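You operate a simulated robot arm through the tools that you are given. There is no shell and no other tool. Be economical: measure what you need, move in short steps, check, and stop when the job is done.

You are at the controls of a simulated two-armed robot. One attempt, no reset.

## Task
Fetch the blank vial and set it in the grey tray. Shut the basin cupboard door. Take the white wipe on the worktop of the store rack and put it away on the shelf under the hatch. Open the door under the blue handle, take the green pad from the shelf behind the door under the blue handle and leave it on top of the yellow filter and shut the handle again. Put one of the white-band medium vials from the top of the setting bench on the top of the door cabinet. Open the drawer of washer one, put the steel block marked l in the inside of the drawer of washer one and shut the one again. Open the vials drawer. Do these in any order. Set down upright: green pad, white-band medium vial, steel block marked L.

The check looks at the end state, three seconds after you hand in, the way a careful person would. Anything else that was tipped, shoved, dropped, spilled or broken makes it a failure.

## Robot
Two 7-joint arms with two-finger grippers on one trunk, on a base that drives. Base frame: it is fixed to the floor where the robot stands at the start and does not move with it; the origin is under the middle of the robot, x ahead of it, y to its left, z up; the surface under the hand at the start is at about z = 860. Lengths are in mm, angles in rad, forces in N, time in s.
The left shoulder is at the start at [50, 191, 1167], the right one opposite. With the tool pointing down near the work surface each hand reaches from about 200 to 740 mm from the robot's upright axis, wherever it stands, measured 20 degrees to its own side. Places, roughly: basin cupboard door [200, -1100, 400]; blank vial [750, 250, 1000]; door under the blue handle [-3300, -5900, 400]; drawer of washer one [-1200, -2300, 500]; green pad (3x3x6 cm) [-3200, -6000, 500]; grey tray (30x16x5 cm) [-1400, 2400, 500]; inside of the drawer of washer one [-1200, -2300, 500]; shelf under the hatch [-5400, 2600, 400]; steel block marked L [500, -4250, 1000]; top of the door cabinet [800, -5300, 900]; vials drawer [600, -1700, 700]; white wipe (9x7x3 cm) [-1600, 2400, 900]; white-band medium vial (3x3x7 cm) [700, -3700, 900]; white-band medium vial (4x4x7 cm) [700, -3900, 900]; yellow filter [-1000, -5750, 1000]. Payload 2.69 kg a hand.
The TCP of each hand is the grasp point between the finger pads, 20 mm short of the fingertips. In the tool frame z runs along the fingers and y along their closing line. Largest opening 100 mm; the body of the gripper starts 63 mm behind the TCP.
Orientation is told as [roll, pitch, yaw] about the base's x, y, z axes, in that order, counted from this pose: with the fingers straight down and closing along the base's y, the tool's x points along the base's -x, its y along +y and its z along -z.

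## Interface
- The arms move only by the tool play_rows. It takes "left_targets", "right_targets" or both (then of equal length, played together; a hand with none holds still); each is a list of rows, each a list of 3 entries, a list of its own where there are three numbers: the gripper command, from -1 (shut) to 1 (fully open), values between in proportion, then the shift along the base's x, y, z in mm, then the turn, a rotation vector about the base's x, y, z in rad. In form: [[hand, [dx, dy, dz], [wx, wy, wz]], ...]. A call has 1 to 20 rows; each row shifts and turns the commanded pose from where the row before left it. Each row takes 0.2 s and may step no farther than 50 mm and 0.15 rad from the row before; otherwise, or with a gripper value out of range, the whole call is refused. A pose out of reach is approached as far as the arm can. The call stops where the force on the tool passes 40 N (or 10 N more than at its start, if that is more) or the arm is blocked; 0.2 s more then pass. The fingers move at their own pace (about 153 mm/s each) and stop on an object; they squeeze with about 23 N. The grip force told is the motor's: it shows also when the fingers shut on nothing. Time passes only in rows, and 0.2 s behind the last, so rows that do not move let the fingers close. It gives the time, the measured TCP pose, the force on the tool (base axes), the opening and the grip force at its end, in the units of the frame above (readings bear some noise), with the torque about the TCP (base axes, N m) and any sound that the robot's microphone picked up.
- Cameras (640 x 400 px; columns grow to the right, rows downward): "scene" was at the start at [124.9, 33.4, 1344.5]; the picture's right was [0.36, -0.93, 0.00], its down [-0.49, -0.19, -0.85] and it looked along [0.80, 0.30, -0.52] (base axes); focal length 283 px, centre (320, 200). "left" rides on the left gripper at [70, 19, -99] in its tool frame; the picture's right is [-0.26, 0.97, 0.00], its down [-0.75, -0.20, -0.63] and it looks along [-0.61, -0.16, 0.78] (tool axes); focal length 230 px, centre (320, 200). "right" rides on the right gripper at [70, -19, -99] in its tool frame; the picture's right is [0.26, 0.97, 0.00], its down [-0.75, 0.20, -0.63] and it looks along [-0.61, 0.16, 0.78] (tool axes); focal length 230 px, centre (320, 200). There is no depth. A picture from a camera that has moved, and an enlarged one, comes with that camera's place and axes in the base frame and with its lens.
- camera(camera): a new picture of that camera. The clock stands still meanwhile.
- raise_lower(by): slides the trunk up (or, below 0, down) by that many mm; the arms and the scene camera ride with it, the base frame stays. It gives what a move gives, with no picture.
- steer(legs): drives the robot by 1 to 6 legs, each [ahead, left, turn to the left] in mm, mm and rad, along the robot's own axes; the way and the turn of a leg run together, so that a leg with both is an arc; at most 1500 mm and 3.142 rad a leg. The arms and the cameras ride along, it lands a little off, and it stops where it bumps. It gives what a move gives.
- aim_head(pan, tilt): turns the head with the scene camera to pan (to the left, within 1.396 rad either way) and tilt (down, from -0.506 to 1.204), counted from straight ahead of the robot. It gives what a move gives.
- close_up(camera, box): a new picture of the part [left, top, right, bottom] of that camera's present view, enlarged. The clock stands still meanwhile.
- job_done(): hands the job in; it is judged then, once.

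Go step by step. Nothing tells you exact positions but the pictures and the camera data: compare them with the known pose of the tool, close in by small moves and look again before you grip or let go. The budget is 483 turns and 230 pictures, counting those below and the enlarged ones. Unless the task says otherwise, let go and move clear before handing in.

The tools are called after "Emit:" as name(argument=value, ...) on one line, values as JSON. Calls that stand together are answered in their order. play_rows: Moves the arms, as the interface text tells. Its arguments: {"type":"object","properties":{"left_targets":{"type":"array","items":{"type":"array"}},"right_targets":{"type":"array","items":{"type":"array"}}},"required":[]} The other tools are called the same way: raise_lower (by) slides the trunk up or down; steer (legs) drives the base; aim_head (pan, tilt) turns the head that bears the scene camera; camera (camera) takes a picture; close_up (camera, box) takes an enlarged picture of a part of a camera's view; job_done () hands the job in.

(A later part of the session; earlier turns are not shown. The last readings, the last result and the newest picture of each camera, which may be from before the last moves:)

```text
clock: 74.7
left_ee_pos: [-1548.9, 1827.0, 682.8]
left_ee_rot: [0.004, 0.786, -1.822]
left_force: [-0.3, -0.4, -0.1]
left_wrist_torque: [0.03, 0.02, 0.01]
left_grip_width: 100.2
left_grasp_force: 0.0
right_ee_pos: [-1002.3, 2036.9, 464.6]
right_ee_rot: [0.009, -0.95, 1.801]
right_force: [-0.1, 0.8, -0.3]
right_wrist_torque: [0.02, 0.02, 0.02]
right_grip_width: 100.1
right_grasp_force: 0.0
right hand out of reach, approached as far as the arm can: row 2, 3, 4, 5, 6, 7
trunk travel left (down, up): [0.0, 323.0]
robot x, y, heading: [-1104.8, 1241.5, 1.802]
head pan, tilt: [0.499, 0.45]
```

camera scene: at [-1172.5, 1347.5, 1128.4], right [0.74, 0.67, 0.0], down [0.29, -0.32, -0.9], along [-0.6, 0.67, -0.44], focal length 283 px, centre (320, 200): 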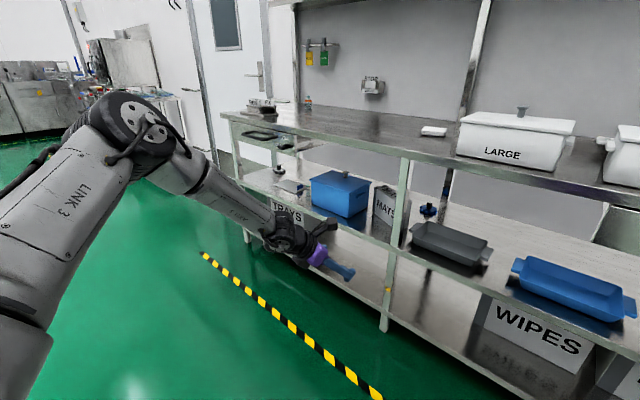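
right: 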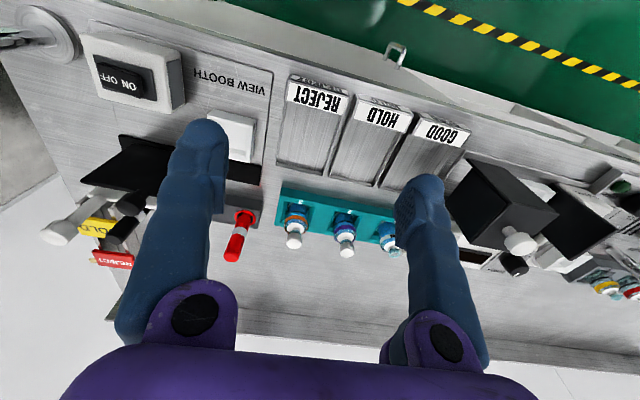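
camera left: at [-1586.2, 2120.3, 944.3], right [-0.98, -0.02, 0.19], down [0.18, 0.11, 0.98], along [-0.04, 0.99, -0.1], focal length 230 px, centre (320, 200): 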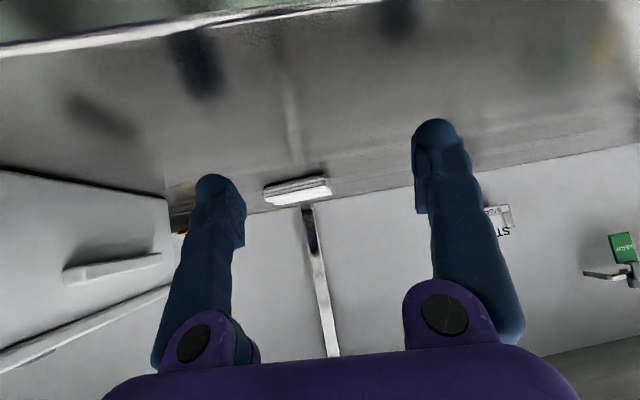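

The right arm works well low and tilted. I'll restore the left arm to its normal vertical posture and bring the right back to a vertical, retracted one.

Emit:
play_rows(left_targets=[[1, [10, -45, 20], [0, 0, 0]], [1, [10, -45, 20], [-0.0264, -0.103, 0.1058]], [1, [0, 0, 20], [-0.0264, -0.103, 0.1058]], [1, [0, 0, 20], [-0.0264, -0.103, 0.1058]], [1, [0, 0, 0], [-0.0264, -0.103, 0.1058]], [1, [0, 0, 0], [-0.0264, -0.103, 0.1058]], [1, [0, 0, 0], [-0.0264, -0.103, 0.1058]], [1, [0, 0, 0], [-0.0264, -0.103, 0.1058]], [1, [0, 0, 0], [-0.0264, -0.103, 0.1058]], [1, [0, 0, 0], [-0.0264, -0.103, 0.1058]], [1, [0, 0, 0], [-0.0264, -0.103, 0.1058]], [1, [0, 0, 0], [-0.0264, -0.103, 0.1058]], [1, [0, 0, 0], [-0.0264, -0.103, 0.1058]], [1, [0, 0, 0], [-0.0264, -0.103, 0.1058]], [1, [0, 0, 0], [-0.0264, -0.103, 0.1058]], [1, [0, 0, 0], [-0.0264, -0.103, 0.1058]], [1, [0, 0, 0], [-0.0264, -0.103, 0.1058]], [1, [0, 0, 0], [-0.0264, -0.103, 0.1058]], [1, [0, 0, 0], [-0.0264, -0.103, 0.1058]], [1, [0, 0, 0], [-0.0264, -0.103, 0.1058]]])

Emit:
play_rows(left_targets=[[1, [0, 0, 0], [-0.0264, -0.103, 0.1058]], [1, [0, 0, 0], [-0.0264, -0.103, 0.1058]], [1, [0, 0, 0], [-0.1295, 0.0317, 0]], [1, [0, 0, 0], [-0.1295, 0.0317, 0]], [1, [0, 0, 0], [-0.1295, 0.0317, 0]], [1, [0, 0, 0], [-0.1295, 0.0317, 0]], [1, [0, 0, 0], [-0.1295, 0.0317, 0]], [1, [0, 0, 0], [-0.1295, 0.0317, 0]], [1, [0, 0, 0], [0, 0, 0.15]], [1, [0, 0, 0], [0, 0, 0.15]], [1, [0, 0, 0], [0, 0, 0.15]], [1, [0, 0, 0], [0, 0, 0]]], right_targets=[[1, [0, 0, 50], [0, 0, 0]], [1, [0, 0, 50], [0, 0, 0]], [1, [5, -40, 40], [-0.146, -0.035, 0]], [1, [5, -40, 40], [-0.146, -0.035, 0]], [1, [10, -40, 40], [-0.146, -0.035, 0]], [1, [10, -40, 40], [-0.146, -0.035, 0]], [1, [10, -40, 40], [-0.146, -0.035, 0]], [1, [10, -40, 40], [-0.146, -0.035, 0]], [1, [10, -40, 40], [-0.054, -0.013, 0]], [1, [10, -40, 40], [0, 0, 0]], [1, [0, 0, 0], [0, 0, 0]], [1, [0, 0, 0], [0, 0, 0]]])

```text
refused: row 1 steps farther than a row can; nothing moved
```

```text
refused: row 3 steps farther than a row can; nothing moved
```

Some steps were a bit too long; redo with shorter ones.

Emit:
play_rows(left_targets=[[1, [10, -40, 20], [0, 0, 0]], [1, [10, -40, 20], [-0.0264, -0.103, 0.1058]], [1, [0, 0, 20], [-0.0264, -0.103, 0.1058]], [1, [0, 0, 20], [-0.0264, -0.103, 0.1058]], [1, [0, 0, 0], [-0.0264, -0.103, 0.1058]], [1, [0, 0, 0], [-0.0264, -0.103, 0.1058]], [1, [0, 0, 0], [-0.0264, -0.103, 0.1058]], [1, [0, 0, 0], [-0.0264, -0.103, 0.1058]], [1, [0, 0, 0], [-0.0264, -0.103, 0.1058]], [1, [0, 0, 0], [-0.0264, -0.103, 0.1058]], [1, [0, 0, 0], [-0.0264, -0.103, 0.1058]], [1, [0, 0, 0], [-0.0264, -0.103, 0.1058]], [1, [0, 0, 0], [-0.0264, -0.103, 0.1058]], [1, [0, 0, 0], [-0.0264, -0.103, 0.1058]], [1, [0, 0, 0], [-0.0264, -0.103, 0.1058]], [1, [0, 0, 0], [-0.0264, -0.103, 0.1058]], [1, [0, 0, 0], [-0.0264, -0.103, 0.1058]], [1, [0, 0, 0], [-0.0264, -0.103, 0.1058]], [1, [0, 0, 0], [-0.0264, -0.103, 0.1058]], [1, [0, 0, 0], [-0.0264, -0.103, 0.1058]]])

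Emit:
play_rows(left_targets=[[1, [0, 0, 0], [-0.0264, -0.103, 0.1058]], [1, [0, 0, 0], [-0.0264, -0.103, 0.1058]], [1, [0, 0, 0], [-0.1295, 0.0317, 0]], [1, [0, 0, 0], [-0.1295, 0.0317, 0]], [1, [0, 0, 0], [-0.1295, 0.0317, 0]], [1, [0, 0, 0], [-0.1295, 0.0317, 0]], [1, [0, 0, 0], [-0.1295, 0.0317, 0]], [1, [0, 0, 0], [-0.1295, 0.0317, 0]], [1, [0, 0, 0], [0, 0, 0.15]], [1, [0, 0, 0], [0, 0, 0.15]], [1, [0, 0, 0], [0, 0, 0.15]], [1, [0, 0, 0], [0, 0, 0]]], right_targets=[[1, [0, 0, 50], [0, 0, 0]], [1, [0, 0, 50], [0, 0, 0]], [1, [5, -30, 30], [-0.146, -0.035, 0]], [1, [5, -30, 30], [-0.146, -0.035, 0]], [1, [10, -30, 30], [-0.146, -0.035, 0]], [1, [10, -30, 30], [-0.146, -0.035, 0]], [1, [10, -30, 30], [-0.146, -0.035, 0]], [1, [10, -30, 30], [-0.146, -0.035, 0]], [1, [10, -30, 30], [-0.054, -0.013, 0]], [1, [10, -30, 30], [0, 0, 0]], [1, [0, 0, 0], [0, 0, 0]], [1, [0, 0, 0], [0, 0, 0]]])

```text
clock: 78.9
left_ee_pos: [-1529.6, 1747.7, 763.5]
left_ee_rot: [0.286, -0.747, 0.917]
left_force: [-0.4, 0.2, -0.3]
left_wrist_torque: [0.0, -0.02, 0.02]
left_grip_width: 100.0
left_grasp_force: 0.0
right_ee_pos: [-1001.8, 2036.4, 463.7]
right_ee_rot: [0.009, -0.949, 1.801]
right_force: [-0.5, -0.4, -0.2]
right_wrist_torque: [-0.01, 0.02, -0.02]
right_grip_width: 100.0
right_grasp_force: 0.1
trunk travel left (down, up): [0.0, 323.0]
robot x, y, heading: [-1100.7, 1240.5, 1.801]
head pan, tilt: [0.499, 0.45]
```

```text
clock: 81.5
left_ee_pos: [-1700.3, 1715.5, 765.9]
left_ee_rot: [-0.018, 0.011, 1.767]
left_force: [-1.0, -1.5, 0.0]
left_wrist_torque: [-0.01, -0.02, -0.01]
left_grip_width: 100.2
left_grasp_force: 0.1
left hand out of reach, approached as far as the arm can: row 3, 5, 6, 7, 8, 9, 10, 11
right_ee_pos: [-932.2, 1793.0, 804.1]
right_ee_rot: [0.0, 0.005, 1.804]
right_force: [0.3, 0.5, -0.2]
right_wrist_torque: [-0.01, -0.01, 0.0]
right_grip_width: 99.9
right_grasp_force: 0.1
trunk travel left (down, up): [0.0, 323.0]
robot x, y, heading: [-1107.9, 1237.9, 1.805]
head pan, tilt: [0.499, 0.45]
```

Bring the left hand to its home spot relative to the robot and look at the posture.

Emit:
play_rows(left_targets=[[1, [24, -22, 20], [0, 0, 0]], [1, [24, -22, 20], [0, 0, 0]], [1, [24, -22, 20], [0, 0, 0]], [1, [24, -22, 20], [0, 0, 0.02]], [1, [24, -22, 20], [0.018, -0.011, 0.015]], [1, [0, 0, 0], [0, 0, 0]]])

Emit:
aim_head(pan=0.6, tilt=0.3)

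Emit:
camera(camera="scene")

```text
clock: 82.9
left_ee_pos: [-1682.6, 1583.5, 862.7]
left_ee_rot: [-0.026, -0.002, 1.809]
left_force: [0.2, -0.4, -0.9]
left_wrist_torque: [0.02, -0.01, 0.02]
left_grip_width: 99.8
left_grasp_force: 0.0
left hand out of reach, approached as far as the arm can: row 1, 2, 3, 4, 5
right_ee_pos: [-931.6, 1794.0, 804.0]
right_ee_rot: [0.001, 0.003, 1.801]
right_force: [-0.4, 0.3, 0.2]
right_wrist_torque: [0.0, 0.01, -0.05]
right_grip_width: 100.0
right_grasp_force: 0.1
trunk travel left (down, up): [0.0, 323.0]
robot x, y, heading: [-1103.0, 1236.3, 1.804]
head pan, tilt: [0.499, 0.45]
```

```text
clock: 83.6
left_ee_pos: [-1684.3, 1582.5, 862.2]
left_ee_rot: [-0.025, -0.005, 1.808]
left_force: [0.5, -0.5, 0.8]
left_wrist_torque: [0.01, -0.01, 0.0]
left_grip_width: 99.8
left_grasp_force: 0.1
right_ee_pos: [-933.0, 1794.4, 804.8]
right_ee_rot: [0.0, 0.005, 1.803]
right_force: [0.4, 0.3, -0.2]
right_wrist_torque: [0.01, 0.0, 0.02]
right_grip_width: 99.8
right_grasp_force: 0.1
trunk travel left (down, up): [0.0, 323.0]
robot x, y, heading: [-1102.8, 1239.3, 1.799]
head pan, tilt: [0.6, 0.3]
```

```text
206 pictures are left
camera scene: at [-1180.2, 1342.0, 1142.3], right [0.67, 0.74, 0.0], down [0.22, -0.2, -0.96], along [-0.71, 0.64, -0.3], focal length 283 px, centre (320, 200)
```

scene: 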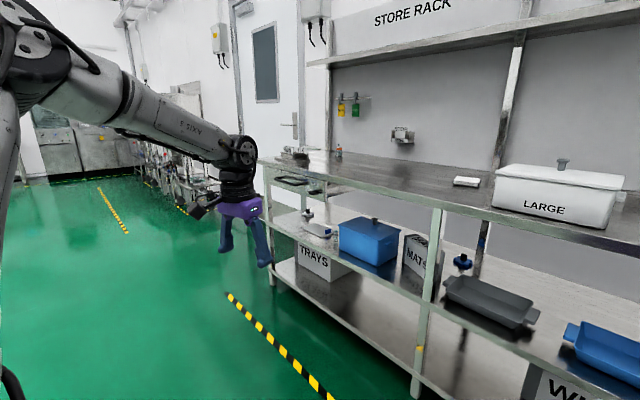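

The left arm is in an odd posture. I'll try relaxing it by extending ahead and coming back in.

Emit:
play_rows(left_targets=[[1, [-11, 46, 0], [0, 0, 0]], [1, [-11, 46, 0], [0, 0, 0]], [1, [-11, 46, 0], [0, 0, 0]], [1, [-11, 46, 0], [0, 0, 0]], [1, [-11, 46, 0], [0, 0, 0]], [1, [45, 10, 0], [0, 0, 0]], [1, [45, 10, 0], [0, 0, 0]], [1, [45, 10, 0], [0, 0, 0]], [1, [45, 10, 0], [0, 0, 0]], [1, [0, 0, 0], [0, 0, 0]]])

Emit:
play_rows(left_targets=[[1, [0, 0, -40], [0, 0, 0]], [1, [0, 0, -40], [0, 0, 0]], [1, [0, 0, -40], [0, 0, 0]], [1, [0, 0, -40], [0, 0, 0]], [1, [0, 0, 0], [0, 0, 0]]])

```text
clock: 85.8
left_ee_pos: [-1721.2, 1740.4, 866.4]
left_ee_rot: [-0.021, -0.003, 1.813]
left_force: [0.8, -0.1, -0.5]
left_wrist_torque: [0.01, 0.02, -0.02]
left_grip_width: 100.1
left_grasp_force: 0.0
left hand out of reach, approached as far as the arm can: row 4, 5, 6, 7, 8, 9
right_ee_pos: [-932.1, 1794.0, 803.5]
right_ee_rot: [-0.001, 0.006, 1.802]
right_force: [0.1, -0.2, 0.0]
right_wrist_torque: [0.0, 0.0, 0.0]
right_grip_width: 99.8
right_grasp_force: 0.0
trunk travel left (down, up): [0.0, 323.0]
robot x, y, heading: [-1103.0, 1237.4, 1.804]
head pan, tilt: [0.6, 0.3]
```

```text
clock: 87.0
left_ee_pos: [-1714.7, 1718.5, 712.8]
left_ee_rot: [-0.018, -0.005, 1.814]
left_force: [-0.4, 0.5, 0.9]
left_wrist_torque: [0.01, -0.02, 0.0]
left_grip_width: 99.8
left_grasp_force: 0.0
left hand out of reach, approached as far as the arm can: row 3, 4
right_ee_pos: [-932.5, 1792.6, 803.5]
right_ee_rot: [0.001, 0.004, 1.802]
right_force: [0.3, 0.8, 0.0]
right_wrist_torque: [0.01, 0.04, 0.01]
right_grip_width: 99.9
right_grasp_force: 0.0
trunk travel left (down, up): [0.0, 323.0]
robot x, y, heading: [-1100.0, 1239.8, 1.806]
head pan, tilt: [0.6, 0.3]
```

Try pulling the hand back close to the body and outwards, then forward again.

Emit:
play_rows(left_targets=[[1, [11, -46, 10], [0, 0, 0]], [1, [11, -46, 10], [0, 0, 0]], [1, [11, -46, 10], [0, 0, 0]], [1, [11, -46, 10], [0, 0, 0]], [1, [11, -46, 10], [0, 0, 0]], [1, [11, -46, 10], [0, 0, 0]], [1, [11, -46, 10], [0, 0, 0]], [1, [11, -46, 10], [0, 0, 0]], [1, [0, 0, 0], [0, 0, 0]]])

Emit:
play_rows(left_targets=[[1, [45, 10, 0], [0, 0, 0]], [1, [45, 10, 0], [0, 0, 0]], [1, [45, 10, 0], [0, 0, 0]], [1, [0, 0, 0], [0, 0, 0]]])

Emit:
camera(camera="scene")

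```text
clock: 89.0
left_ee_pos: [-1635.6, 1351.3, 789.7]
left_ee_rot: [-0.024, -0.003, 1.811]
left_force: [-0.1, 0.2, 0.6]
left_wrist_torque: [0.01, 0.0, 0.02]
left_grip_width: 99.7
left_grasp_force: 0.1
left hand out of reach, approached as far as the arm can: row 8
right_ee_pos: [-933.8, 1794.0, 804.2]
right_ee_rot: [-0.001, 0.002, 1.803]
right_force: [0.4, -0.3, -0.2]
right_wrist_torque: [0.0, -0.01, 0.0]
right_grip_width: 100.2
right_grasp_force: 0.1
trunk travel left (down, up): [0.0, 323.0]
robot x, y, heading: [-1101.1, 1238.6, 1.803]
head pan, tilt: [0.6, 0.3]
```

```text
clock: 90.0
left_ee_pos: [-1623.8, 1368.2, 767.0]
left_ee_rot: [-0.04, -0.003, 1.804]
left_force: [-0.8, 0.7, 0.2]
left_wrist_torque: [-0.01, 0.01, 0.02]
left_grip_width: 100.2
left_grasp_force: 0.0
left hand out of reach, approached as far as the arm can: row 1, 2, 3
right_ee_pos: [-933.0, 1794.1, 803.9]
right_ee_rot: [0.0, 0.001, 1.803]
right_force: [-0.1, 0.1, -0.5]
right_wrist_torque: [0.02, 0.0, -0.04]
right_grip_width: 100.2
right_grasp_force: 0.1
trunk travel left (down, up): [0.0, 323.0]
robot x, y, heading: [-1103.3, 1240.7, 1.802]
head pan, tilt: [0.6, 0.3]
```

```text
205 pictures are left
camera scene: at [-1180.2, 1341.9, 1142.3], right [0.67, 0.74, 0.0], down [0.22, -0.2, -0.96], along [-0.71, 0.64, -0.3], focal length 283 px, centre (320, 200)
```

scene: 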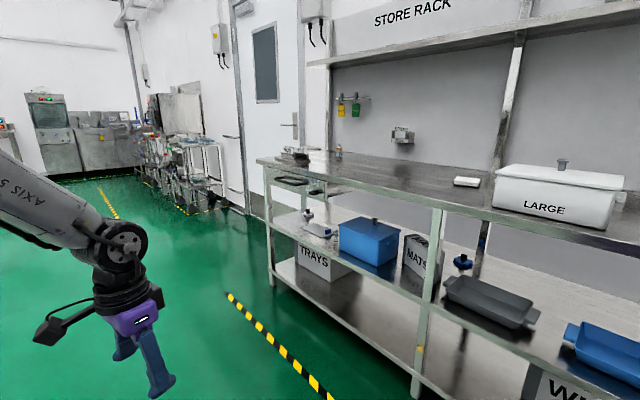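

Test yaw to find which joint binds.

Emit:
play_rows(left_targets=[[1, [0, 0, 10], [0, 0, -0.15]], [1, [0, 0, 10], [0, 0, -0.15]], [1, [0, 0, 10], [0, 0, -0.15]], [1, [0, 0, 10], [0, 0, -0.15]], [1, [45, 10, 0], [0, 0, -0.15]], [1, [45, 10, 0], [0, 0, -0.15]], [1, [45, 10, 0], [0, 0, 0]], [1, [0, 0, 0], [0, 0, 0]]])

Emit:
play_rows(left_targets=[[1, [-9, 40, 20], [0, 0, 0]], [1, [-9, 40, 20], [0, 0, 0]], [1, [-9, 40, 20], [0, 0, 0]], [1, [-9, 40, 20], [0, 0, 0]], [1, [0, 0, 0], [0, 0, 0]]])

```text
clock: 91.8
left_ee_pos: [-1494.5, 1410.7, 816.3]
left_ee_rot: [-0.02, -0.003, 0.913]
left_force: [-0.6, 0.2, -0.2]
left_wrist_torque: [-0.01, 0.01, -0.05]
left_grip_width: 100.1
left_grasp_force: 0.1
left hand out of reach, approached as far as the arm can: row 7
right_ee_pos: [-932.8, 1792.9, 804.8]
right_ee_rot: [0.0, 0.005, 1.803]
right_force: [-0.6, 0.6, -0.5]
right_wrist_torque: [0.0, -0.01, -0.02]
right_grip_width: 99.8
right_grasp_force: 0.0
trunk travel left (down, up): [0.0, 323.0]
robot x, y, heading: [-1101.8, 1232.0, 1.804]
head pan, tilt: [0.6, 0.3]
```

```text
clock: 93.0
left_ee_pos: [-1528.8, 1571.4, 892.8]
left_ee_rot: [-0.019, -0.003, 0.915]
left_force: [0.9, -1.0, 0.1]
left_wrist_torque: [-0.01, 0.01, -0.02]
left_grip_width: 99.8
left_grasp_force: 0.1
right_ee_pos: [-933.6, 1794.4, 804.6]
right_ee_rot: [-0.001, 0.005, 1.803]
right_force: [-0.4, 0.0, 1.8]
right_wrist_torque: [0.0, 0.0, 0.03]
right_grip_width: 100.1
right_grasp_force: 0.1
trunk travel left (down, up): [0.0, 323.0]
robot x, y, heading: [-1104.1, 1239.3, 1.803]
head pan, tilt: [0.6, 0.3]
```

Inward yaw frees it. Extend ahead then turn the yaw back while extended.

Emit:
play_rows(left_targets=[[1, [0, 45, 0], [0, 0, 0]], [1, [0, 45, 0], [0, 0, 0]], [1, [0, 45, 0], [0, 0, 0]], [1, [30, 30, 0], [0, 0, 0]], [1, [0, 0, 0], [0, 0, 0.15]], [1, [0, 0, 0], [0, 0, 0.15]], [1, [0, 0, 0], [0, 0, 0.15]], [1, [0, 0, 0], [0, 0, 0.15]], [1, [0, 0, 0], [0, 0, 0.15]], [1, [0, 0, 0], [0, 0, 0.14]], [1, [0, 0, 0], [0, 0, 0]]])

Emit:
camera(camera="scene")

```text
clock: 95.4
left_ee_pos: [-1702.7, 1685.0, 889.4]
left_ee_rot: [-0.027, -0.003, 1.793]
left_force: [0.0, 0.3, -0.3]
left_wrist_torque: [0.02, 0.03, 0.03]
left_grip_width: 99.9
left_grasp_force: 0.0
left hand out of reach, approached as far as the arm can: row 6, 7, 8, 9, 10
right_ee_pos: [-932.3, 1793.2, 803.7]
right_ee_rot: [0.0, 0.006, 1.803]
right_force: [-0.3, -0.2, -0.6]
right_wrist_torque: [-0.01, -0.02, -0.05]
right_grip_width: 100.0
right_grasp_force: 0.0
trunk travel left (down, up): [0.0, 323.0]
robot x, y, heading: [-1100.9, 1240.7, 1.8]
head pan, tilt: [0.6, 0.3]
```

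```text
204 pictures are left
camera scene: at [-1180.2, 1341.9, 1142.3], right [0.67, 0.74, 0.0], down [0.22, -0.2, -0.96], along [-0.71, 0.64, -0.3], focal length 283 px, centre (320, 200)
```

scene: 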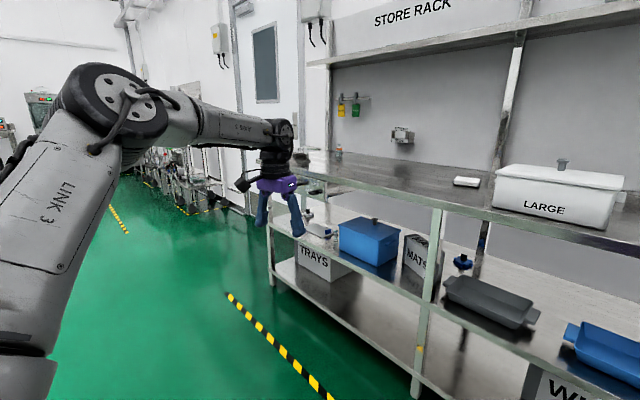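

The flange roll seems near its limit at this yaw. I'll use the left hand turned by half a turn (equivalent grip) and test its reach there.

Emit:
play_rows(left_targets=[[1, [10, -5, 0], [0, 0, -0.15]], [1, [10, -5, 0], [0, 0, -0.15]], [1, [10, -5, 0], [0, 0, -0.15]], [1, [10, -5, 0], [0, 0, -0.15]], [1, [10, -5, 0], [0, 0, -0.15]], [1, [10, -5, 0], [0, 0, -0.15]], [1, [10, -5, 0], [0, 0, -0.15]], [1, [10, -5, 0], [0, 0, -0.15]], [1, [10, -5, 0], [0, 0, -0.15]], [1, [10, -5, 0], [0, 0, -0.15]], [1, [10, 0, 0], [0, 0, -0.15]], [1, [0, 0, 0], [0, 0, -0.15]], [1, [0, 0, 0], [0, 0, -0.15]], [1, [0, 0, 0], [0, 0, -0.15]], [1, [0, 0, 0], [0, 0, -0.15]], [1, [0, 0, 0], [0, 0, -0.15]], [1, [0, 0, 0], [0, 0, -0.15]], [1, [0, 0, 0], [0, 0, -0.15]], [1, [0, 0, 0], [0, 0, -0.15]], [1, [0, 0, 0], [0.027, 0, -0.14]]])

Emit:
play_rows(left_targets=[[1, [-10, 44, 0], [0, 0, -0.13]], [1, [-10, 44, 0], [0, 0, 0]], [1, [0, 0, -50], [0, 0, 0]], [1, [0, 0, -50], [0, 0, 0]], [1, [0, 0, -50], [0, 0, 0]], [1, [0, 0, -50], [0, 0, 0]], [1, [0, 0, -50], [0, 0, 0]], [1, [0, 0, 0], [0, 0, 0]]])

Emit:
play_rows(left_targets=[[1, [0, 0, 0], [0.146, 0.035, 0]], [1, [0, 0, 0], [0.146, 0.035, 0]], [1, [0, 0, 0], [0.146, 0.035, 0]], [1, [0, 0, 0], [0.146, 0.035, 0]], [1, [0, 0, 0], [0.146, 0.035, 0]], [1, [0, 0, 0], [0, 0, 0]]])

```text
clock: 99.6
left_ee_pos: [-1591.6, 1634.3, 888.5]
left_ee_rot: [-0.005, 0.023, -1.188]
left_force: [-1.0, -0.4, -0.7]
left_wrist_torque: [0.01, 0.0, 0.0]
left_grip_width: 99.8
left_grasp_force: 0.1
right_ee_pos: [-931.9, 1793.3, 803.7]
right_ee_rot: [0.001, 0.004, 1.802]
right_force: [0.9, 0.6, 0.5]
right_wrist_torque: [0.0, -0.02, -0.03]
right_grip_width: 100.1
right_grasp_force: 0.1
trunk travel left (down, up): [0.0, 323.0]
robot x, y, heading: [-1099.0, 1241.9, 1.798]
head pan, tilt: [0.6, 0.3]
```

```text
clock: 101.4
left_ee_pos: [-1609.6, 1710.9, 647.4]
left_ee_rot: [-0.007, 0.023, -1.313]
left_force: [1.6, -0.2, -0.7]
left_wrist_torque: [0.0, 0.02, 0.0]
left_grip_width: 99.8
left_grasp_force: 0.0
left hand out of reach, approached as far as the arm can: row 7
right_ee_pos: [-932.3, 1792.8, 803.8]
right_ee_rot: [0.0, 0.005, 1.8]
right_force: [0.0, 0.9, -0.5]
right_wrist_torque: [-0.01, -0.01, -0.03]
right_grip_width: 100.2
right_grasp_force: 0.1
trunk travel left (down, up): [0.0, 323.0]
robot x, y, heading: [-1099.2, 1240.5, 1.803]
head pan, tilt: [0.6, 0.3]
```

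```text
clock: 102.8
left_ee_pos: [-1611.0, 1709.0, 647.7]
left_ee_rot: [0.015, 0.772, -1.301]
left_force: [0.5, 0.1, -0.1]
left_wrist_torque: [-0.01, 0.0, 0.03]
left_grip_width: 100.0
left_grasp_force: 0.0
right_ee_pos: [-932.2, 1792.5, 805.5]
right_ee_rot: [-0.001, 0.003, 1.803]
right_force: [0.3, 0.7, 0.9]
right_wrist_torque: [0.01, 0.0, -0.02]
right_grip_width: 100.3
right_grasp_force: 0.0
trunk travel left (down, up): [0.0, 323.0]
robot x, y, heading: [-1098.8, 1242.7, 1.8]
head pan, tilt: [0.6, 0.3]
```

The left arm is limited in this posture, so I'll park it and use the right arm for fine work. Then station the robot for the wipe with the right hand.

Emit:
play_rows(left_targets=[[1, [5, -25, 35], [-0.146, -0.035, 0]], [1, [5, -25, 35], [-0.146, -0.035, 0]], [1, [5, -25, 35], [-0.146, -0.035, 0]], [1, [10, -25, 35], [-0.146, -0.035, 0]], [1, [10, -25, 30], [-0.146, -0.035, 0]], [1, [10, -30, 30], [0, 0, 0]], [1, [10, -30, 0], [0, 0, 0]], [1, [5, -30, 0], [0, 0, 0]]], right_targets=[[1, [6, -25, 0], [0, 0, 0]], [1, [6, -25, 0], [0, 0, 0]], [1, [6, -25, 0], [0, 0, 0]], [1, [6, -25, 0], [0, 0, 0]], [1, [0, 0, 0], [0, 0, 0]], [1, [0, 0, 0], [0, 0, 0]], [1, [0, 0, 0], [0, 0, 0]], [1, [0, 0, 0], [0, 0, 0]]])

Emit:
raise_lower(by=200)

Emit:
steer(legs=[[0, 409, 0], [572, 0, -0.03]])

Emit:
aim_head(pan=-0.1, tilt=0.5)

Emit:
camera(camera="scene")

```text
clock: 104.6
left_ee_pos: [-1549.8, 1492.7, 846.6]
left_ee_rot: [-0.008, 0.02, -1.313]
left_force: [0.5, -0.1, 0.9]
left_wrist_torque: [0.0, -0.01, -0.02]
left_grip_width: 99.9
left_grasp_force: 0.0
right_ee_pos: [-907.6, 1695.2, 806.0]
right_ee_rot: [0.001, 0.003, 1.803]
right_force: [-0.4, 0.0, 0.4]
right_wrist_torque: [0.02, -0.01, -0.01]
right_grip_width: 100.1
right_grasp_force: 0.0
trunk travel left (down, up): [0.0, 323.0]
robot x, y, heading: [-1102.7, 1239.0, 1.806]
head pan, tilt: [0.6, 0.3]
```

```text
clock: 106.8
left_ee_pos: [-1551.3, 1492.2, 1047.5]
left_ee_rot: [-0.006, 0.021, -1.315]
left_force: [0.1, 0.4, 0.0]
left_wrist_torque: [0.02, -0.03, -0.01]
left_grip_width: 99.9
left_grasp_force: 0.1
right_ee_pos: [-907.5, 1696.9, 1006.7]
right_ee_rot: [0.0, 0.006, 1.803]
right_force: [0.9, -0.2, -1.2]
right_wrist_torque: [0.01, 0.01, -0.02]
right_grip_width: 100.0
right_grasp_force: 0.1
trunk travel left (down, up): [-200.0, 123.0]
robot x, y, heading: [-1101.6, 1241.0, 1.803]
head pan, tilt: [0.6, 0.3]
```

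```text
clock: 113.8
left_ee_pos: [-2070.6, 1973.9, 1047.9]
left_ee_rot: [-0.006, 0.021, -1.334]
left_force: [0.1, -0.2, -0.8]
left_wrist_torque: [-0.03, -0.01, -0.01]
left_grip_width: 100.0
left_grasp_force: 0.0
right_ee_pos: [-1423.5, 2163.5, 1005.3]
right_ee_rot: [-0.001, 0.006, 1.782]
right_force: [0.5, -0.3, -0.7]
right_wrist_torque: [0.04, 0.02, -0.01]
right_grip_width: 100.1
right_grasp_force: 0.0
trunk travel left (down, up): [-200.0, 123.0]
robot x, y, heading: [-1632.0, 1712.7, 1.785]
head pan, tilt: [0.6, 0.3]
```

```text
clock: 114.9
left_ee_pos: [-2071.3, 1974.2, 1048.1]
left_ee_rot: [-0.008, 0.021, -1.334]
left_force: [-0.6, -0.9, -0.3]
left_wrist_torque: [-0.02, -0.01, -0.02]
left_grip_width: 100.1
left_grasp_force: 0.1
right_ee_pos: [-1423.2, 2163.4, 1006.6]
right_ee_rot: [0.0, 0.003, 1.783]
right_force: [-0.5, -0.2, 0.0]
right_wrist_torque: [0.01, 0.01, -0.02]
right_grip_width: 99.9
right_grasp_force: 0.0
trunk travel left (down, up): [-200.0, 123.0]
robot x, y, heading: [-1627.5, 1709.1, 1.781]
head pan, tilt: [-0.099, 0.499]
```

```text
203 pictures are left
camera scene: at [-1645.3, 1841.2, 1323.9], right [0.99, 0.11, 0.0], down [0.05, -0.48, -0.88], along [-0.1, 0.87, -0.48], focal length 283 px, centre (320, 200)
```

scene: 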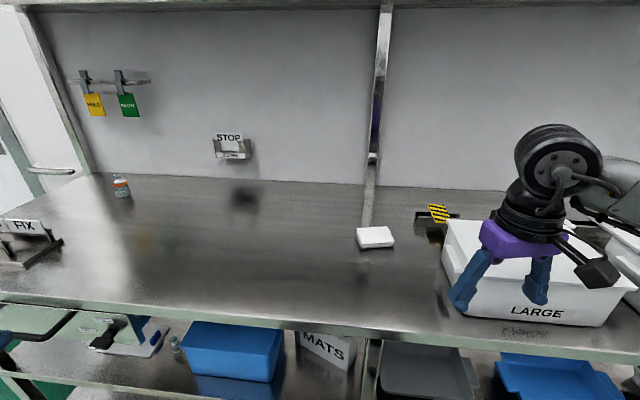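

The wipe centre is now well measured at (-1574, 2449), yaw 0.28. I'll extend the right hand vertically over it, then tilt 0.5.

Emit:
play_rows(right_targets=[[1, [-45, 0, 0], [0, 0, 0.07]], [1, [-45, 0, 0], [0, 0, 0]], [1, [-45, 0, 0], [0, 0, 0]], [1, [-2, 46, -8], [0, 0, 0]], [1, [-2, 46, -8], [0, 0, 0]], [1, [-2, 46, -8], [0, 0, 0]], [1, [-2, 46, -8], [0, 0, 0]], [1, [-2, 46, -8], [0, 0, 0]], [1, [0, 27, -6], [0, 0, 0]], [1, [0, 0, 0], [0.144, 0.041, 0]], [1, [0, 0, 0], [0.144, 0.041, 0]], [1, [0, 0, 0], [0.144, 0.041, 0]], [1, [0, 0, 0], [0.048, 0.014, 0]], [1, [0, 0, 0], [0, 0, 0]]])

Emit:
camera(camera="right")

```text
clock: 117.9
left_ee_pos: [-2069.6, 1973.0, 1048.6]
left_ee_rot: [-0.008, 0.021, -1.331]
left_force: [-0.6, 0.4, 0.0]
left_wrist_torque: [-0.03, 0.01, 0.02]
left_grip_width: 100.0
left_grasp_force: 0.1
right_ee_pos: [-1567.9, 2420.6, 960.3]
right_ee_rot: [-0.002, -0.495, 1.851]
right_force: [-0.2, -0.7, -0.3]
right_wrist_torque: [0.02, -0.03, -0.02]
right_grip_width: 99.9
right_grasp_force: 0.1
trunk travel left (down, up): [-200.0, 123.0]
robot x, y, heading: [-1627.1, 1712.3, 1.786]
head pan, tilt: [-0.099, 0.499]
```

```text
202 pictures are left
camera right: at [-1519.3, 2322.0, 1014.4], right [-0.87, -0.49, -0.12], down [-0.29, 0.29, 0.91], along [-0.41, 0.82, -0.39], focal length 230 px, centre (320, 200)
```

right: 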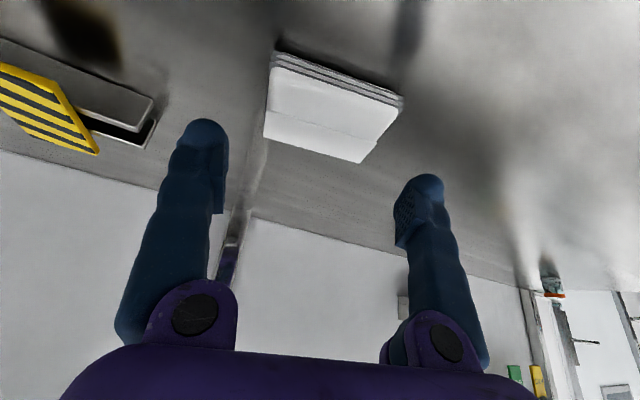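

Alignment is good (centre ≈(-1578,2450), yaw ≈0.27). Descend around the wipe.

Emit:
play_rows(right_targets=[[1, [-3, 9, -20], [0, 0, -0.01]], [1, [-3, 8, -20], [0, 0, 0]], [1, [-3, 8, -18], [0, 0, 0]], [1, [0, 0, 0], [0, 0, 0]]])

Emit:
camera(camera="right")

```text
clock: 118.9
left_ee_pos: [-2070.3, 1973.1, 1048.3]
left_ee_rot: [-0.007, 0.02, -1.334]
left_force: [-0.4, 0.4, -0.9]
left_wrist_torque: [0.03, 0.0, 0.0]
left_grip_width: 100.1
left_grasp_force: 0.2
right_ee_pos: [-1577.9, 2443.6, 901.3]
right_ee_rot: [-0.003, -0.497, 1.841]
right_force: [0.1, 0.3, -0.8]
right_wrist_torque: [0.02, 0.01, 0.02]
right_grip_width: 99.9
right_grasp_force: 0.0
trunk travel left (down, up): [-200.0, 123.0]
robot x, y, heading: [-1627.0, 1711.7, 1.781]
head pan, tilt: [-0.099, 0.499]
```

```text
201 pictures are left
camera right: at [-1528.6, 2344.5, 955.6], right [-0.87, -0.48, -0.12], down [-0.29, 0.29, 0.91], along [-0.4, 0.83, -0.39], focal length 230 px, centre (320, 200)
```

right: 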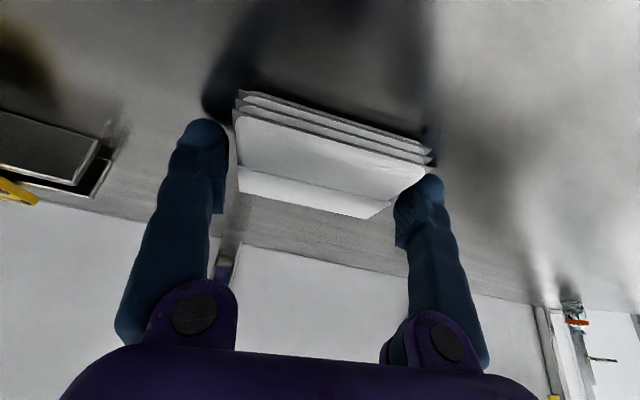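

The fingers straddle it well, tips about 3 mm above the worktop. Close.

Emit:
play_rows(right_targets=[[0.6, [0, 0, -1], [0, 0, 0]], [-1, [0, 0, 0], [0, 0, 0]], [-1, [0, 0, 0], [0, 0, 0]], [-1, [0, 0, 0], [0, 0, 0]], [-1, [0, 0, 30], [0, 0, 0]], [-1, [0, 0, 30], [0, 0, 0]], [-1, [0, 0, 0], [0, 0, 0]]])

Emit:
camera(camera="right")

```text
clock: 120.5
left_ee_pos: [-2069.6, 1973.4, 1048.0]
left_ee_rot: [-0.008, 0.021, -1.333]
left_force: [-1.2, 0.0, -0.7]
left_wrist_torque: [-0.01, 0.0, 0.01]
left_grip_width: 100.2
left_grasp_force: 0.1
right_ee_pos: [-1574.4, 2443.5, 958.9]
right_ee_rot: [-0.002, -0.492, 1.843]
right_force: [-0.8, 0.4, 0.4]
right_wrist_torque: [0.0, 0.02, -0.04]
right_grip_width: 85.8
right_grasp_force: 22.9
trunk travel left (down, up): [-200.0, 123.0]
robot x, y, heading: [-1626.9, 1708.0, 1.785]
head pan, tilt: [-0.099, 0.499]
```

```text
200 pictures are left
camera right: at [-1527.1, 2344.7, 1013.6], right [-0.87, -0.48, -0.12], down [-0.29, 0.29, 0.91], along [-0.4, 0.83, -0.4], focal length 230 px, centre (320, 200)
```

right: 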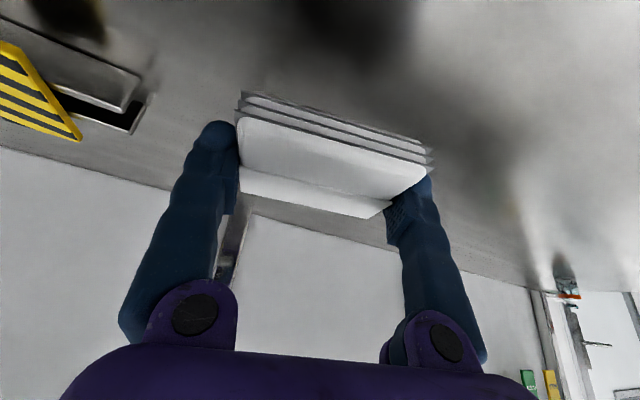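

The wipe is held (85.8 mm). Back off, turn toward the hatch side and look.

Emit:
steer(legs=[[-550, 0, 0], [0, 0, 1.36]])

Emit:
aim_head(pan=-0.2, tilt=0.25)

Emit:
camera(camera="scene")

```text
clock: 127.0
left_ee_pos: [-1878.8, 796.5, 1048.2]
left_ee_rot: [-0.007, 0.022, -0.023]
left_force: [0.9, 0.3, 0.4]
left_wrist_torque: [-0.01, -0.01, 0.0]
left_grip_width: 100.3
left_grasp_force: 0.1
right_ee_pos: [-2204.5, 1398.6, 958.0]
right_ee_rot: [-0.002, -0.495, -3.129]
right_force: [-0.2, 0.2, -0.5]
right_wrist_torque: [-0.01, 0.0, -0.01]
right_grip_width: 85.1
right_grasp_force: 23.6
trunk travel left (down, up): [-200.0, 123.0]
robot x, y, heading: [-1512.0, 1157.3, 3.092]
head pan, tilt: [-0.099, 0.499]
```

```text
clock: 127.7
left_ee_pos: [-1876.6, 797.8, 1047.2]
left_ee_rot: [-0.008, 0.02, -0.022]
left_force: [-0.7, -0.1, -0.1]
left_wrist_torque: [-0.01, 0.0, -0.01]
left_grip_width: 99.8
left_grasp_force: 0.2
right_ee_pos: [-2206.3, 1397.1, 960.9]
right_ee_rot: [-0.004, -0.493, -3.129]
right_force: [0.0, 0.0, 0.5]
right_wrist_torque: [0.02, 0.0, 0.0]
right_grip_width: 85.2
right_grasp_force: 22.6
trunk travel left (down, up): [-200.0, 123.0]
robot x, y, heading: [-1509.2, 1152.9, 3.092]
head pan, tilt: [-0.201, 0.25]
```

```text
199 pictures are left
camera scene: at [-1638.9, 1184.4, 1347.0], right [0.24, 0.97, 0.0], down [0.24, -0.06, -0.97], along [-0.94, 0.24, -0.25], focal length 283 px, centre (320, 200)
```

scene: 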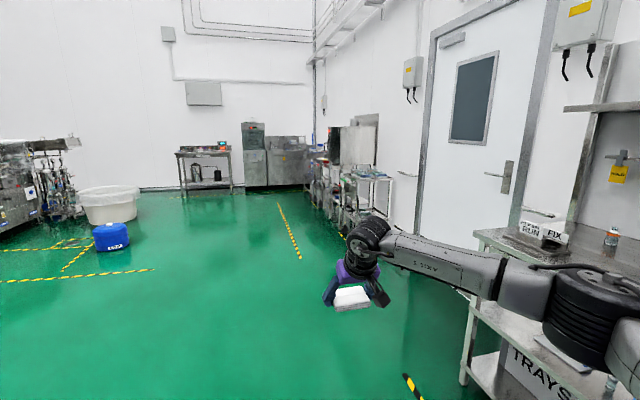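

The hatch looks to be the box on the right wall ahead. Drive nearer.

Emit:
steer(legs=[[1500, 0, 0.05], [1000, 0, 0]])

Emit:
aim_head(pan=-0.75, tilt=0.35)

Emit:
camera(camera="scene")

```text
clock: 139.8
left_ee_pos: [-4325.0, 800.8, 1047.9]
left_ee_rot: [-0.007, 0.021, 0.029]
left_force: [-0.2, 0.3, -0.1]
left_wrist_torque: [0.02, -0.05, 0.0]
left_grip_width: 100.1
left_grasp_force: 0.0
right_ee_pos: [-4682.7, 1382.0, 959.4]
right_ee_rot: [0.0, -0.494, -3.077]
right_force: [0.6, -0.5, -0.3]
right_wrist_torque: [-0.01, 0.03, 0.01]
right_grip_width: 84.2
right_grasp_force: 23.3
trunk travel left (down, up): [-200.0, 123.0]
robot x, y, heading: [-3974.6, 1174.4, -3.133]
head pan, tilt: [-0.201, 0.25]
```

```text
clock: 140.8
left_ee_pos: [-4324.5, 800.2, 1048.6]
left_ee_rot: [-0.007, 0.021, 0.031]
left_force: [-0.4, 0.0, 0.1]
left_wrist_torque: [0.03, -0.02, 0.01]
left_grip_width: 99.9
left_grasp_force: 0.0
right_ee_pos: [-4683.0, 1383.6, 960.1]
right_ee_rot: [-0.002, -0.494, -3.077]
right_force: [-0.1, -0.8, -0.1]
right_wrist_torque: [0.04, -0.01, -0.01]
right_grip_width: 84.0
right_grasp_force: 23.3
trunk travel left (down, up): [-200.0, 123.0]
robot x, y, heading: [-3978.5, 1180.8, -3.141]
head pan, tilt: [-0.75, 0.351]
```

```text
198 pictures are left
camera scene: at [-4083.2, 1243.8, 1337.6], right [0.68, 0.73, 0.0], down [0.25, -0.23, -0.94], along [-0.69, 0.64, -0.34], focal length 283 px, centre (320, 200)
```

scene: 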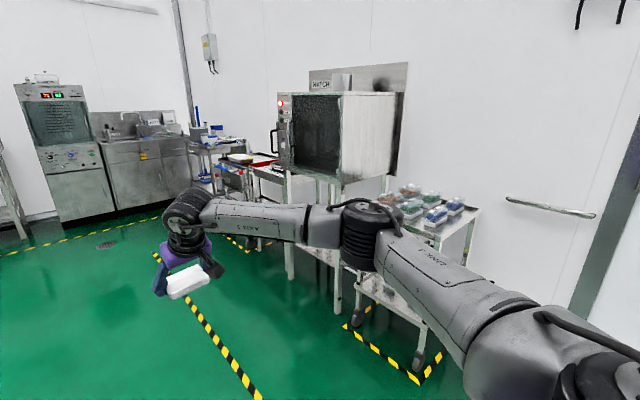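

The hatch cabinet sits on a stand with a low shelf. I'll drive in front of it and face it.

Emit:
steer(legs=[[1200, 0, 0], [0, 0, -1.57]])

Emit:
aim_head(pan=0.1, tilt=0.4)

Emit:
camera(camera="scene")

```text
clock: 150.7
left_ee_pos: [-5581.0, 1502.5, 1046.8]
left_ee_rot: [-0.004, 0.021, -1.516]
left_force: [-0.7, -0.2, -0.4]
left_wrist_torque: [0.01, -0.02, -0.02]
left_grip_width: 99.8
left_grasp_force: 0.1
right_ee_pos: [-5008.8, 1876.3, 960.1]
right_ee_rot: [-0.001, -0.496, 1.662]
right_force: [-0.6, 0.5, -0.1]
right_wrist_torque: [-0.01, -0.02, 0.0]
right_grip_width: 83.9
right_grasp_force: 23.0
trunk travel left (down, up): [-200.0, 123.0]
robot x, y, heading: [-5195.0, 1164.6, 1.602]
head pan, tilt: [-0.75, 0.351]
```

```text
clock: 151.9
left_ee_pos: [-5581.4, 1503.2, 1046.9]
left_ee_rot: [-0.008, 0.02, -1.518]
left_force: [-0.1, 0.6, -0.2]
left_wrist_torque: [-0.01, 0.01, -0.02]
left_grip_width: 100.1
left_grasp_force: 0.2
right_ee_pos: [-5008.4, 1876.5, 959.0]
right_ee_rot: [-0.002, -0.495, 1.662]
right_force: [-0.8, -0.3, -1.1]
right_wrist_torque: [0.01, 0.01, -0.02]
right_grip_width: 83.9
right_grasp_force: 22.9
trunk travel left (down, up): [-200.0, 123.0]
robot x, y, heading: [-5192.6, 1167.1, 1.607]
head pan, tilt: [0.099, 0.4]
```

```text
197 pictures are left
camera scene: at [-5205.6, 1297.0, 1333.0], right [0.99, 0.13, 0.0], down [0.05, -0.39, -0.92], along [-0.12, 0.91, -0.39], focal length 283 px, centre (320, 200)
```

scene: 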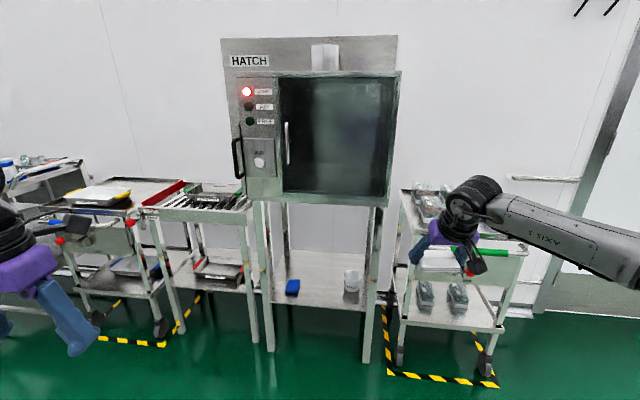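

The shelf under the hatch (z≈400) holds a blue block and a cup with free space between, at x≈-5340, y≈2400. I'll lower the trunk and the hand in free space first, then drive in.

Emit:
raise_lower(by=-200)

Emit:
play_rows(right_targets=[[-1, [0, 0, -50], [0, 0, 0]], [-1, [0, 0, -50], [0, 0, 0]], [-1, [0, 0, -50], [0, 0, 0]], [-1, [0, 0, -50], [0, 0, 0]], [-1, [0, 0, -50], [0, 0, 0]], [-1, [0, 0, 0], [0, 0, -0.06]]], left_targets=[[1, [0, -20, 20], [0, 0, 0]], [1, [0, -20, 20], [0, 0, 0]], [1, [0, -20, 0], [0, 0, 0]], [1, [0, 0, 0], [0, 0, 0]], [1, [0, 0, 0], [0, 0, 0]], [1, [0, 0, 0], [0, 0, 0]]])

Emit:
steer(legs=[[0, 305, 0], [350, 0, 0]])

Emit:
aim_head(pan=-0.2, tilt=0.7)

Emit:
camera(camera="scene")

Emit:
camera(camera="right")

```text
clock: 154.1
left_ee_pos: [-5581.3, 1504.0, 848.1]
left_ee_rot: [-0.008, 0.022, -1.516]
left_force: [-0.3, -0.6, -0.1]
left_wrist_torque: [-0.01, -0.02, -0.02]
left_grip_width: 100.4
left_grasp_force: 0.1
right_ee_pos: [-5008.8, 1876.1, 759.8]
right_ee_rot: [-0.002, -0.497, 1.662]
right_force: [-0.5, -0.1, -0.2]
right_wrist_torque: [-0.03, 0.01, -0.01]
right_grip_width: 83.8
right_grasp_force: 22.9
trunk travel left (down, up): [0.0, 323.0]
robot x, y, heading: [-5195.2, 1163.2, 1.606]
head pan, tilt: [0.099, 0.4]
```

```text
clock: 155.5
left_ee_pos: [-5581.9, 1444.3, 887.9]
left_ee_rot: [-0.007, 0.02, -1.516]
left_force: [0.5, 0.8, 1.0]
left_wrist_torque: [0.01, 0.02, -0.03]
left_grip_width: 100.3
left_grasp_force: 0.1
right_ee_pos: [-5008.1, 1877.5, 509.2]
right_ee_rot: [-0.002, -0.494, 1.603]
right_force: [0.3, 0.2, -0.2]
right_wrist_torque: [0.02, 0.01, 0.04]
right_grip_width: 84.1
right_grasp_force: 22.8
trunk travel left (down, up): [0.0, 323.0]
robot x, y, heading: [-5192.4, 1163.3, 1.605]
head pan, tilt: [0.099, 0.4]
```

```text
clock: 160.5
left_ee_pos: [-5889.6, 1778.8, 886.8]
left_ee_rot: [-0.008, 0.022, -1.523]
left_force: [0.3, -0.4, 0.4]
left_wrist_torque: [0.01, -0.04, 0.01]
left_grip_width: 99.7
left_grasp_force: 0.1
right_ee_pos: [-5313.3, 2208.0, 510.0]
right_ee_rot: [-0.002, -0.496, 1.594]
right_force: [-0.3, 0.1, 0.3]
right_wrist_torque: [-0.01, 0.0, 0.01]
right_grip_width: 83.9
right_grasp_force: 22.6
trunk travel left (down, up): [0.0, 323.0]
robot x, y, heading: [-5505.0, 1499.0, 1.594]
head pan, tilt: [0.099, 0.4]
```

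```text
clock: 161.3
left_ee_pos: [-5889.5, 1779.2, 889.1]
left_ee_rot: [-0.007, 0.022, -1.52]
left_force: [-0.5, -0.6, -0.4]
left_wrist_torque: [-0.03, -0.03, 0.0]
left_grip_width: 100.0
left_grasp_force: 0.2
right_ee_pos: [-5311.7, 2208.1, 509.0]
right_ee_rot: [-0.003, -0.496, 1.594]
right_force: [0.3, 0.2, -0.7]
right_wrist_torque: [-0.01, 0.01, -0.01]
right_grip_width: 84.1
right_grasp_force: 23.1
trunk travel left (down, up): [0.0, 323.0]
robot x, y, heading: [-5503.3, 1498.3, 1.595]
head pan, tilt: [-0.201, 0.7]
```

```text
196 pictures are left
camera scene: at [-5488.8, 1620.9, 1106.2], right [0.98, -0.17, 0.0], down [-0.11, -0.63, -0.77], along [0.13, 0.75, -0.64], focal length 283 px, centre (320, 200)
```

scene: 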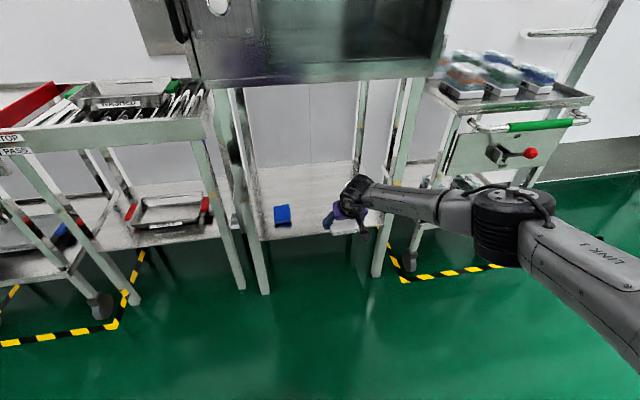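

```text
195 pictures are left
camera right: at [-5291.3, 2100.3, 564.4], right [-0.96, -0.25, -0.12], down [-0.21, 0.36, 0.91], along [-0.18, 0.9, -0.4], focal length 230 px, centre (320, 200)
```

right: 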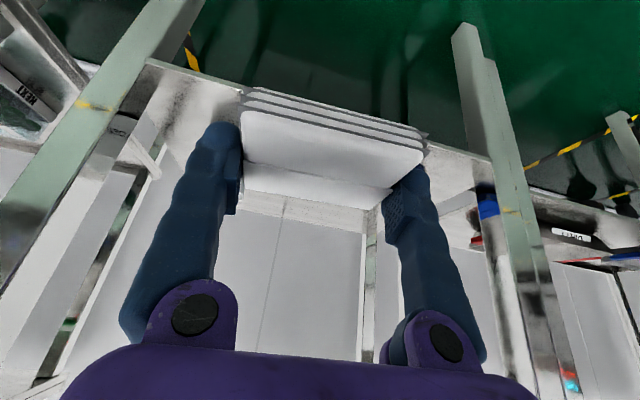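

The gap is clear. Drive in 190 mm, shift slightly left, then descend gently until contact.

Emit:
steer(legs=[[190, 25, 0]])

Emit:
play_rows(right_targets=[[-1, [0, 0, -25], [0, 0, 0]], [-1, [0, 0, -25], [0, 0, 0]], [-1, [0, 0, 0], [0, 0, 0]]])

Emit:
camera(camera="right")

Emit:
camera(camera="scene")

```text
clock: 162.9
left_ee_pos: [-5921.9, 1973.8, 887.6]
left_ee_rot: [-0.007, 0.022, -1.519]
left_force: [0.1, 0.1, 0.8]
left_wrist_torque: [0.01, 0.02, -0.04]
left_grip_width: 99.8
left_grasp_force: 0.0
right_ee_pos: [-5344.9, 2403.1, 509.8]
right_ee_rot: [-0.002, -0.494, 1.598]
right_force: [0.2, -0.6, 0.5]
right_wrist_torque: [-0.02, -0.01, -0.02]
right_grip_width: 83.8
right_grasp_force: 23.5
trunk travel left (down, up): [0.0, 323.0]
robot x, y, heading: [-5533.1, 1686.9, 1.598]
head pan, tilt: [-0.201, 0.7]
```

```text
clock: 163.7
left_ee_pos: [-5920.1, 1971.9, 888.7]
left_ee_rot: [-0.007, 0.021, -1.52]
left_force: [0.4, -0.4, -0.1]
left_wrist_torque: [0.01, 0.01, 0.02]
left_grip_width: 99.9
left_grasp_force: 0.1
right_ee_pos: [-5346.3, 2402.9, 459.7]
right_ee_rot: [-0.002, -0.494, 1.597]
right_force: [0.2, -0.2, -0.7]
right_wrist_torque: [0.0, 0.01, -0.03]
right_grip_width: 83.7
right_grasp_force: 23.3
trunk travel left (down, up): [0.0, 323.0]
robot x, y, heading: [-5531.2, 1687.3, 1.594]
head pan, tilt: [-0.201, 0.7]
```

```text
194 pictures are left
camera right: at [-5324.2, 2293.7, 513.2], right [-0.96, -0.25, -0.12], down [-0.21, 0.36, 0.91], along [-0.19, 0.9, -0.4], focal length 230 px, centre (320, 200)
```

right: 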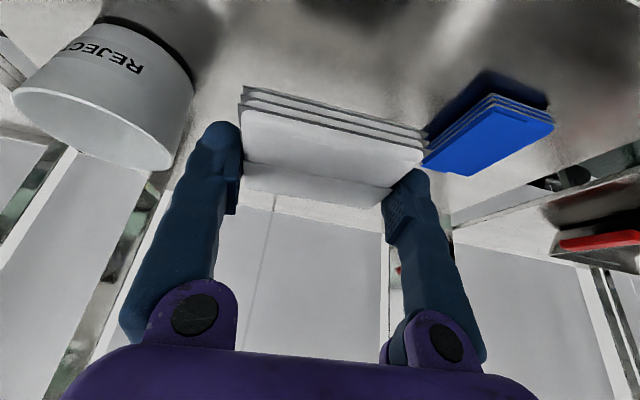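

```text
193 pictures are left
camera scene: at [-5519.4, 1815.3, 1106.2], right [0.98, -0.17, 0.0], down [-0.11, -0.63, -0.76], along [0.13, 0.75, -0.64], focal length 283 px, centre (320, 200)
```

scene: 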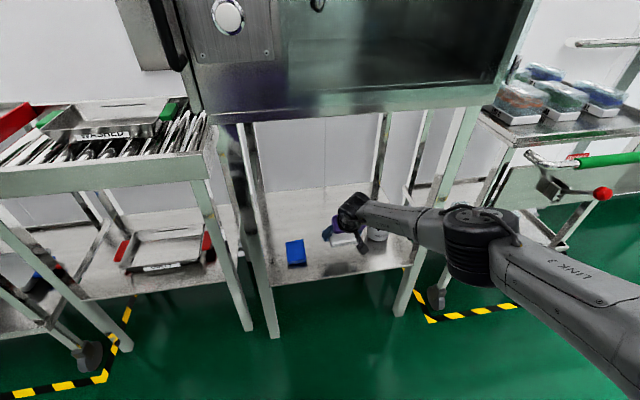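

Clearances to the cup and blue wipe are enough. Shift 6 mm left and descend slowly to contact.

Emit:
play_rows(right_targets=[[-1, [-6, 0, -10], [0, 0, 0]], [-1, [0, 0, -10], [0, 0, 0]], [-1, [0, 0, -5], [0, 0, 0]], [-1, [0, 0, -4], [0, 0, 0]], [-1, [0, 0, 0], [0, 0, 0]]])

Emit:
camera(camera="right")

```text
clock: 164.9
left_ee_pos: [-5920.7, 1973.2, 888.0]
left_ee_rot: [-0.006, 0.018, -1.519]
left_force: [0.2, 0.0, -0.2]
left_wrist_torque: [-0.01, -0.01, 0.02]
left_grip_width: 99.9
left_grasp_force: 0.0
right_ee_pos: [-5351.0, 2401.8, 433.4]
right_ee_rot: [-0.002, -0.494, 1.597]
right_force: [-0.2, -0.3, -0.1]
right_wrist_torque: [0.01, -0.01, 0.01]
right_grip_width: 83.4
right_grasp_force: 22.8
right hand out of reach, approached as far as the arm can: row 4
trunk travel left (down, up): [0.0, 323.0]
robot x, y, heading: [-5538.3, 1689.2, 1.596]
head pan, tilt: [-0.201, 0.7]
```

```text
192 pictures are left
camera right: at [-5328.1, 2293.7, 488.5], right [-0.96, -0.25, -0.12], down [-0.21, 0.36, 0.91], along [-0.19, 0.9, -0.4], focal length 230 px, centre (320, 200)
```

right: 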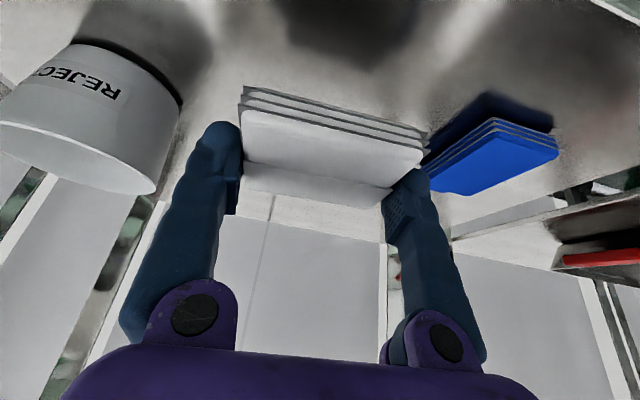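

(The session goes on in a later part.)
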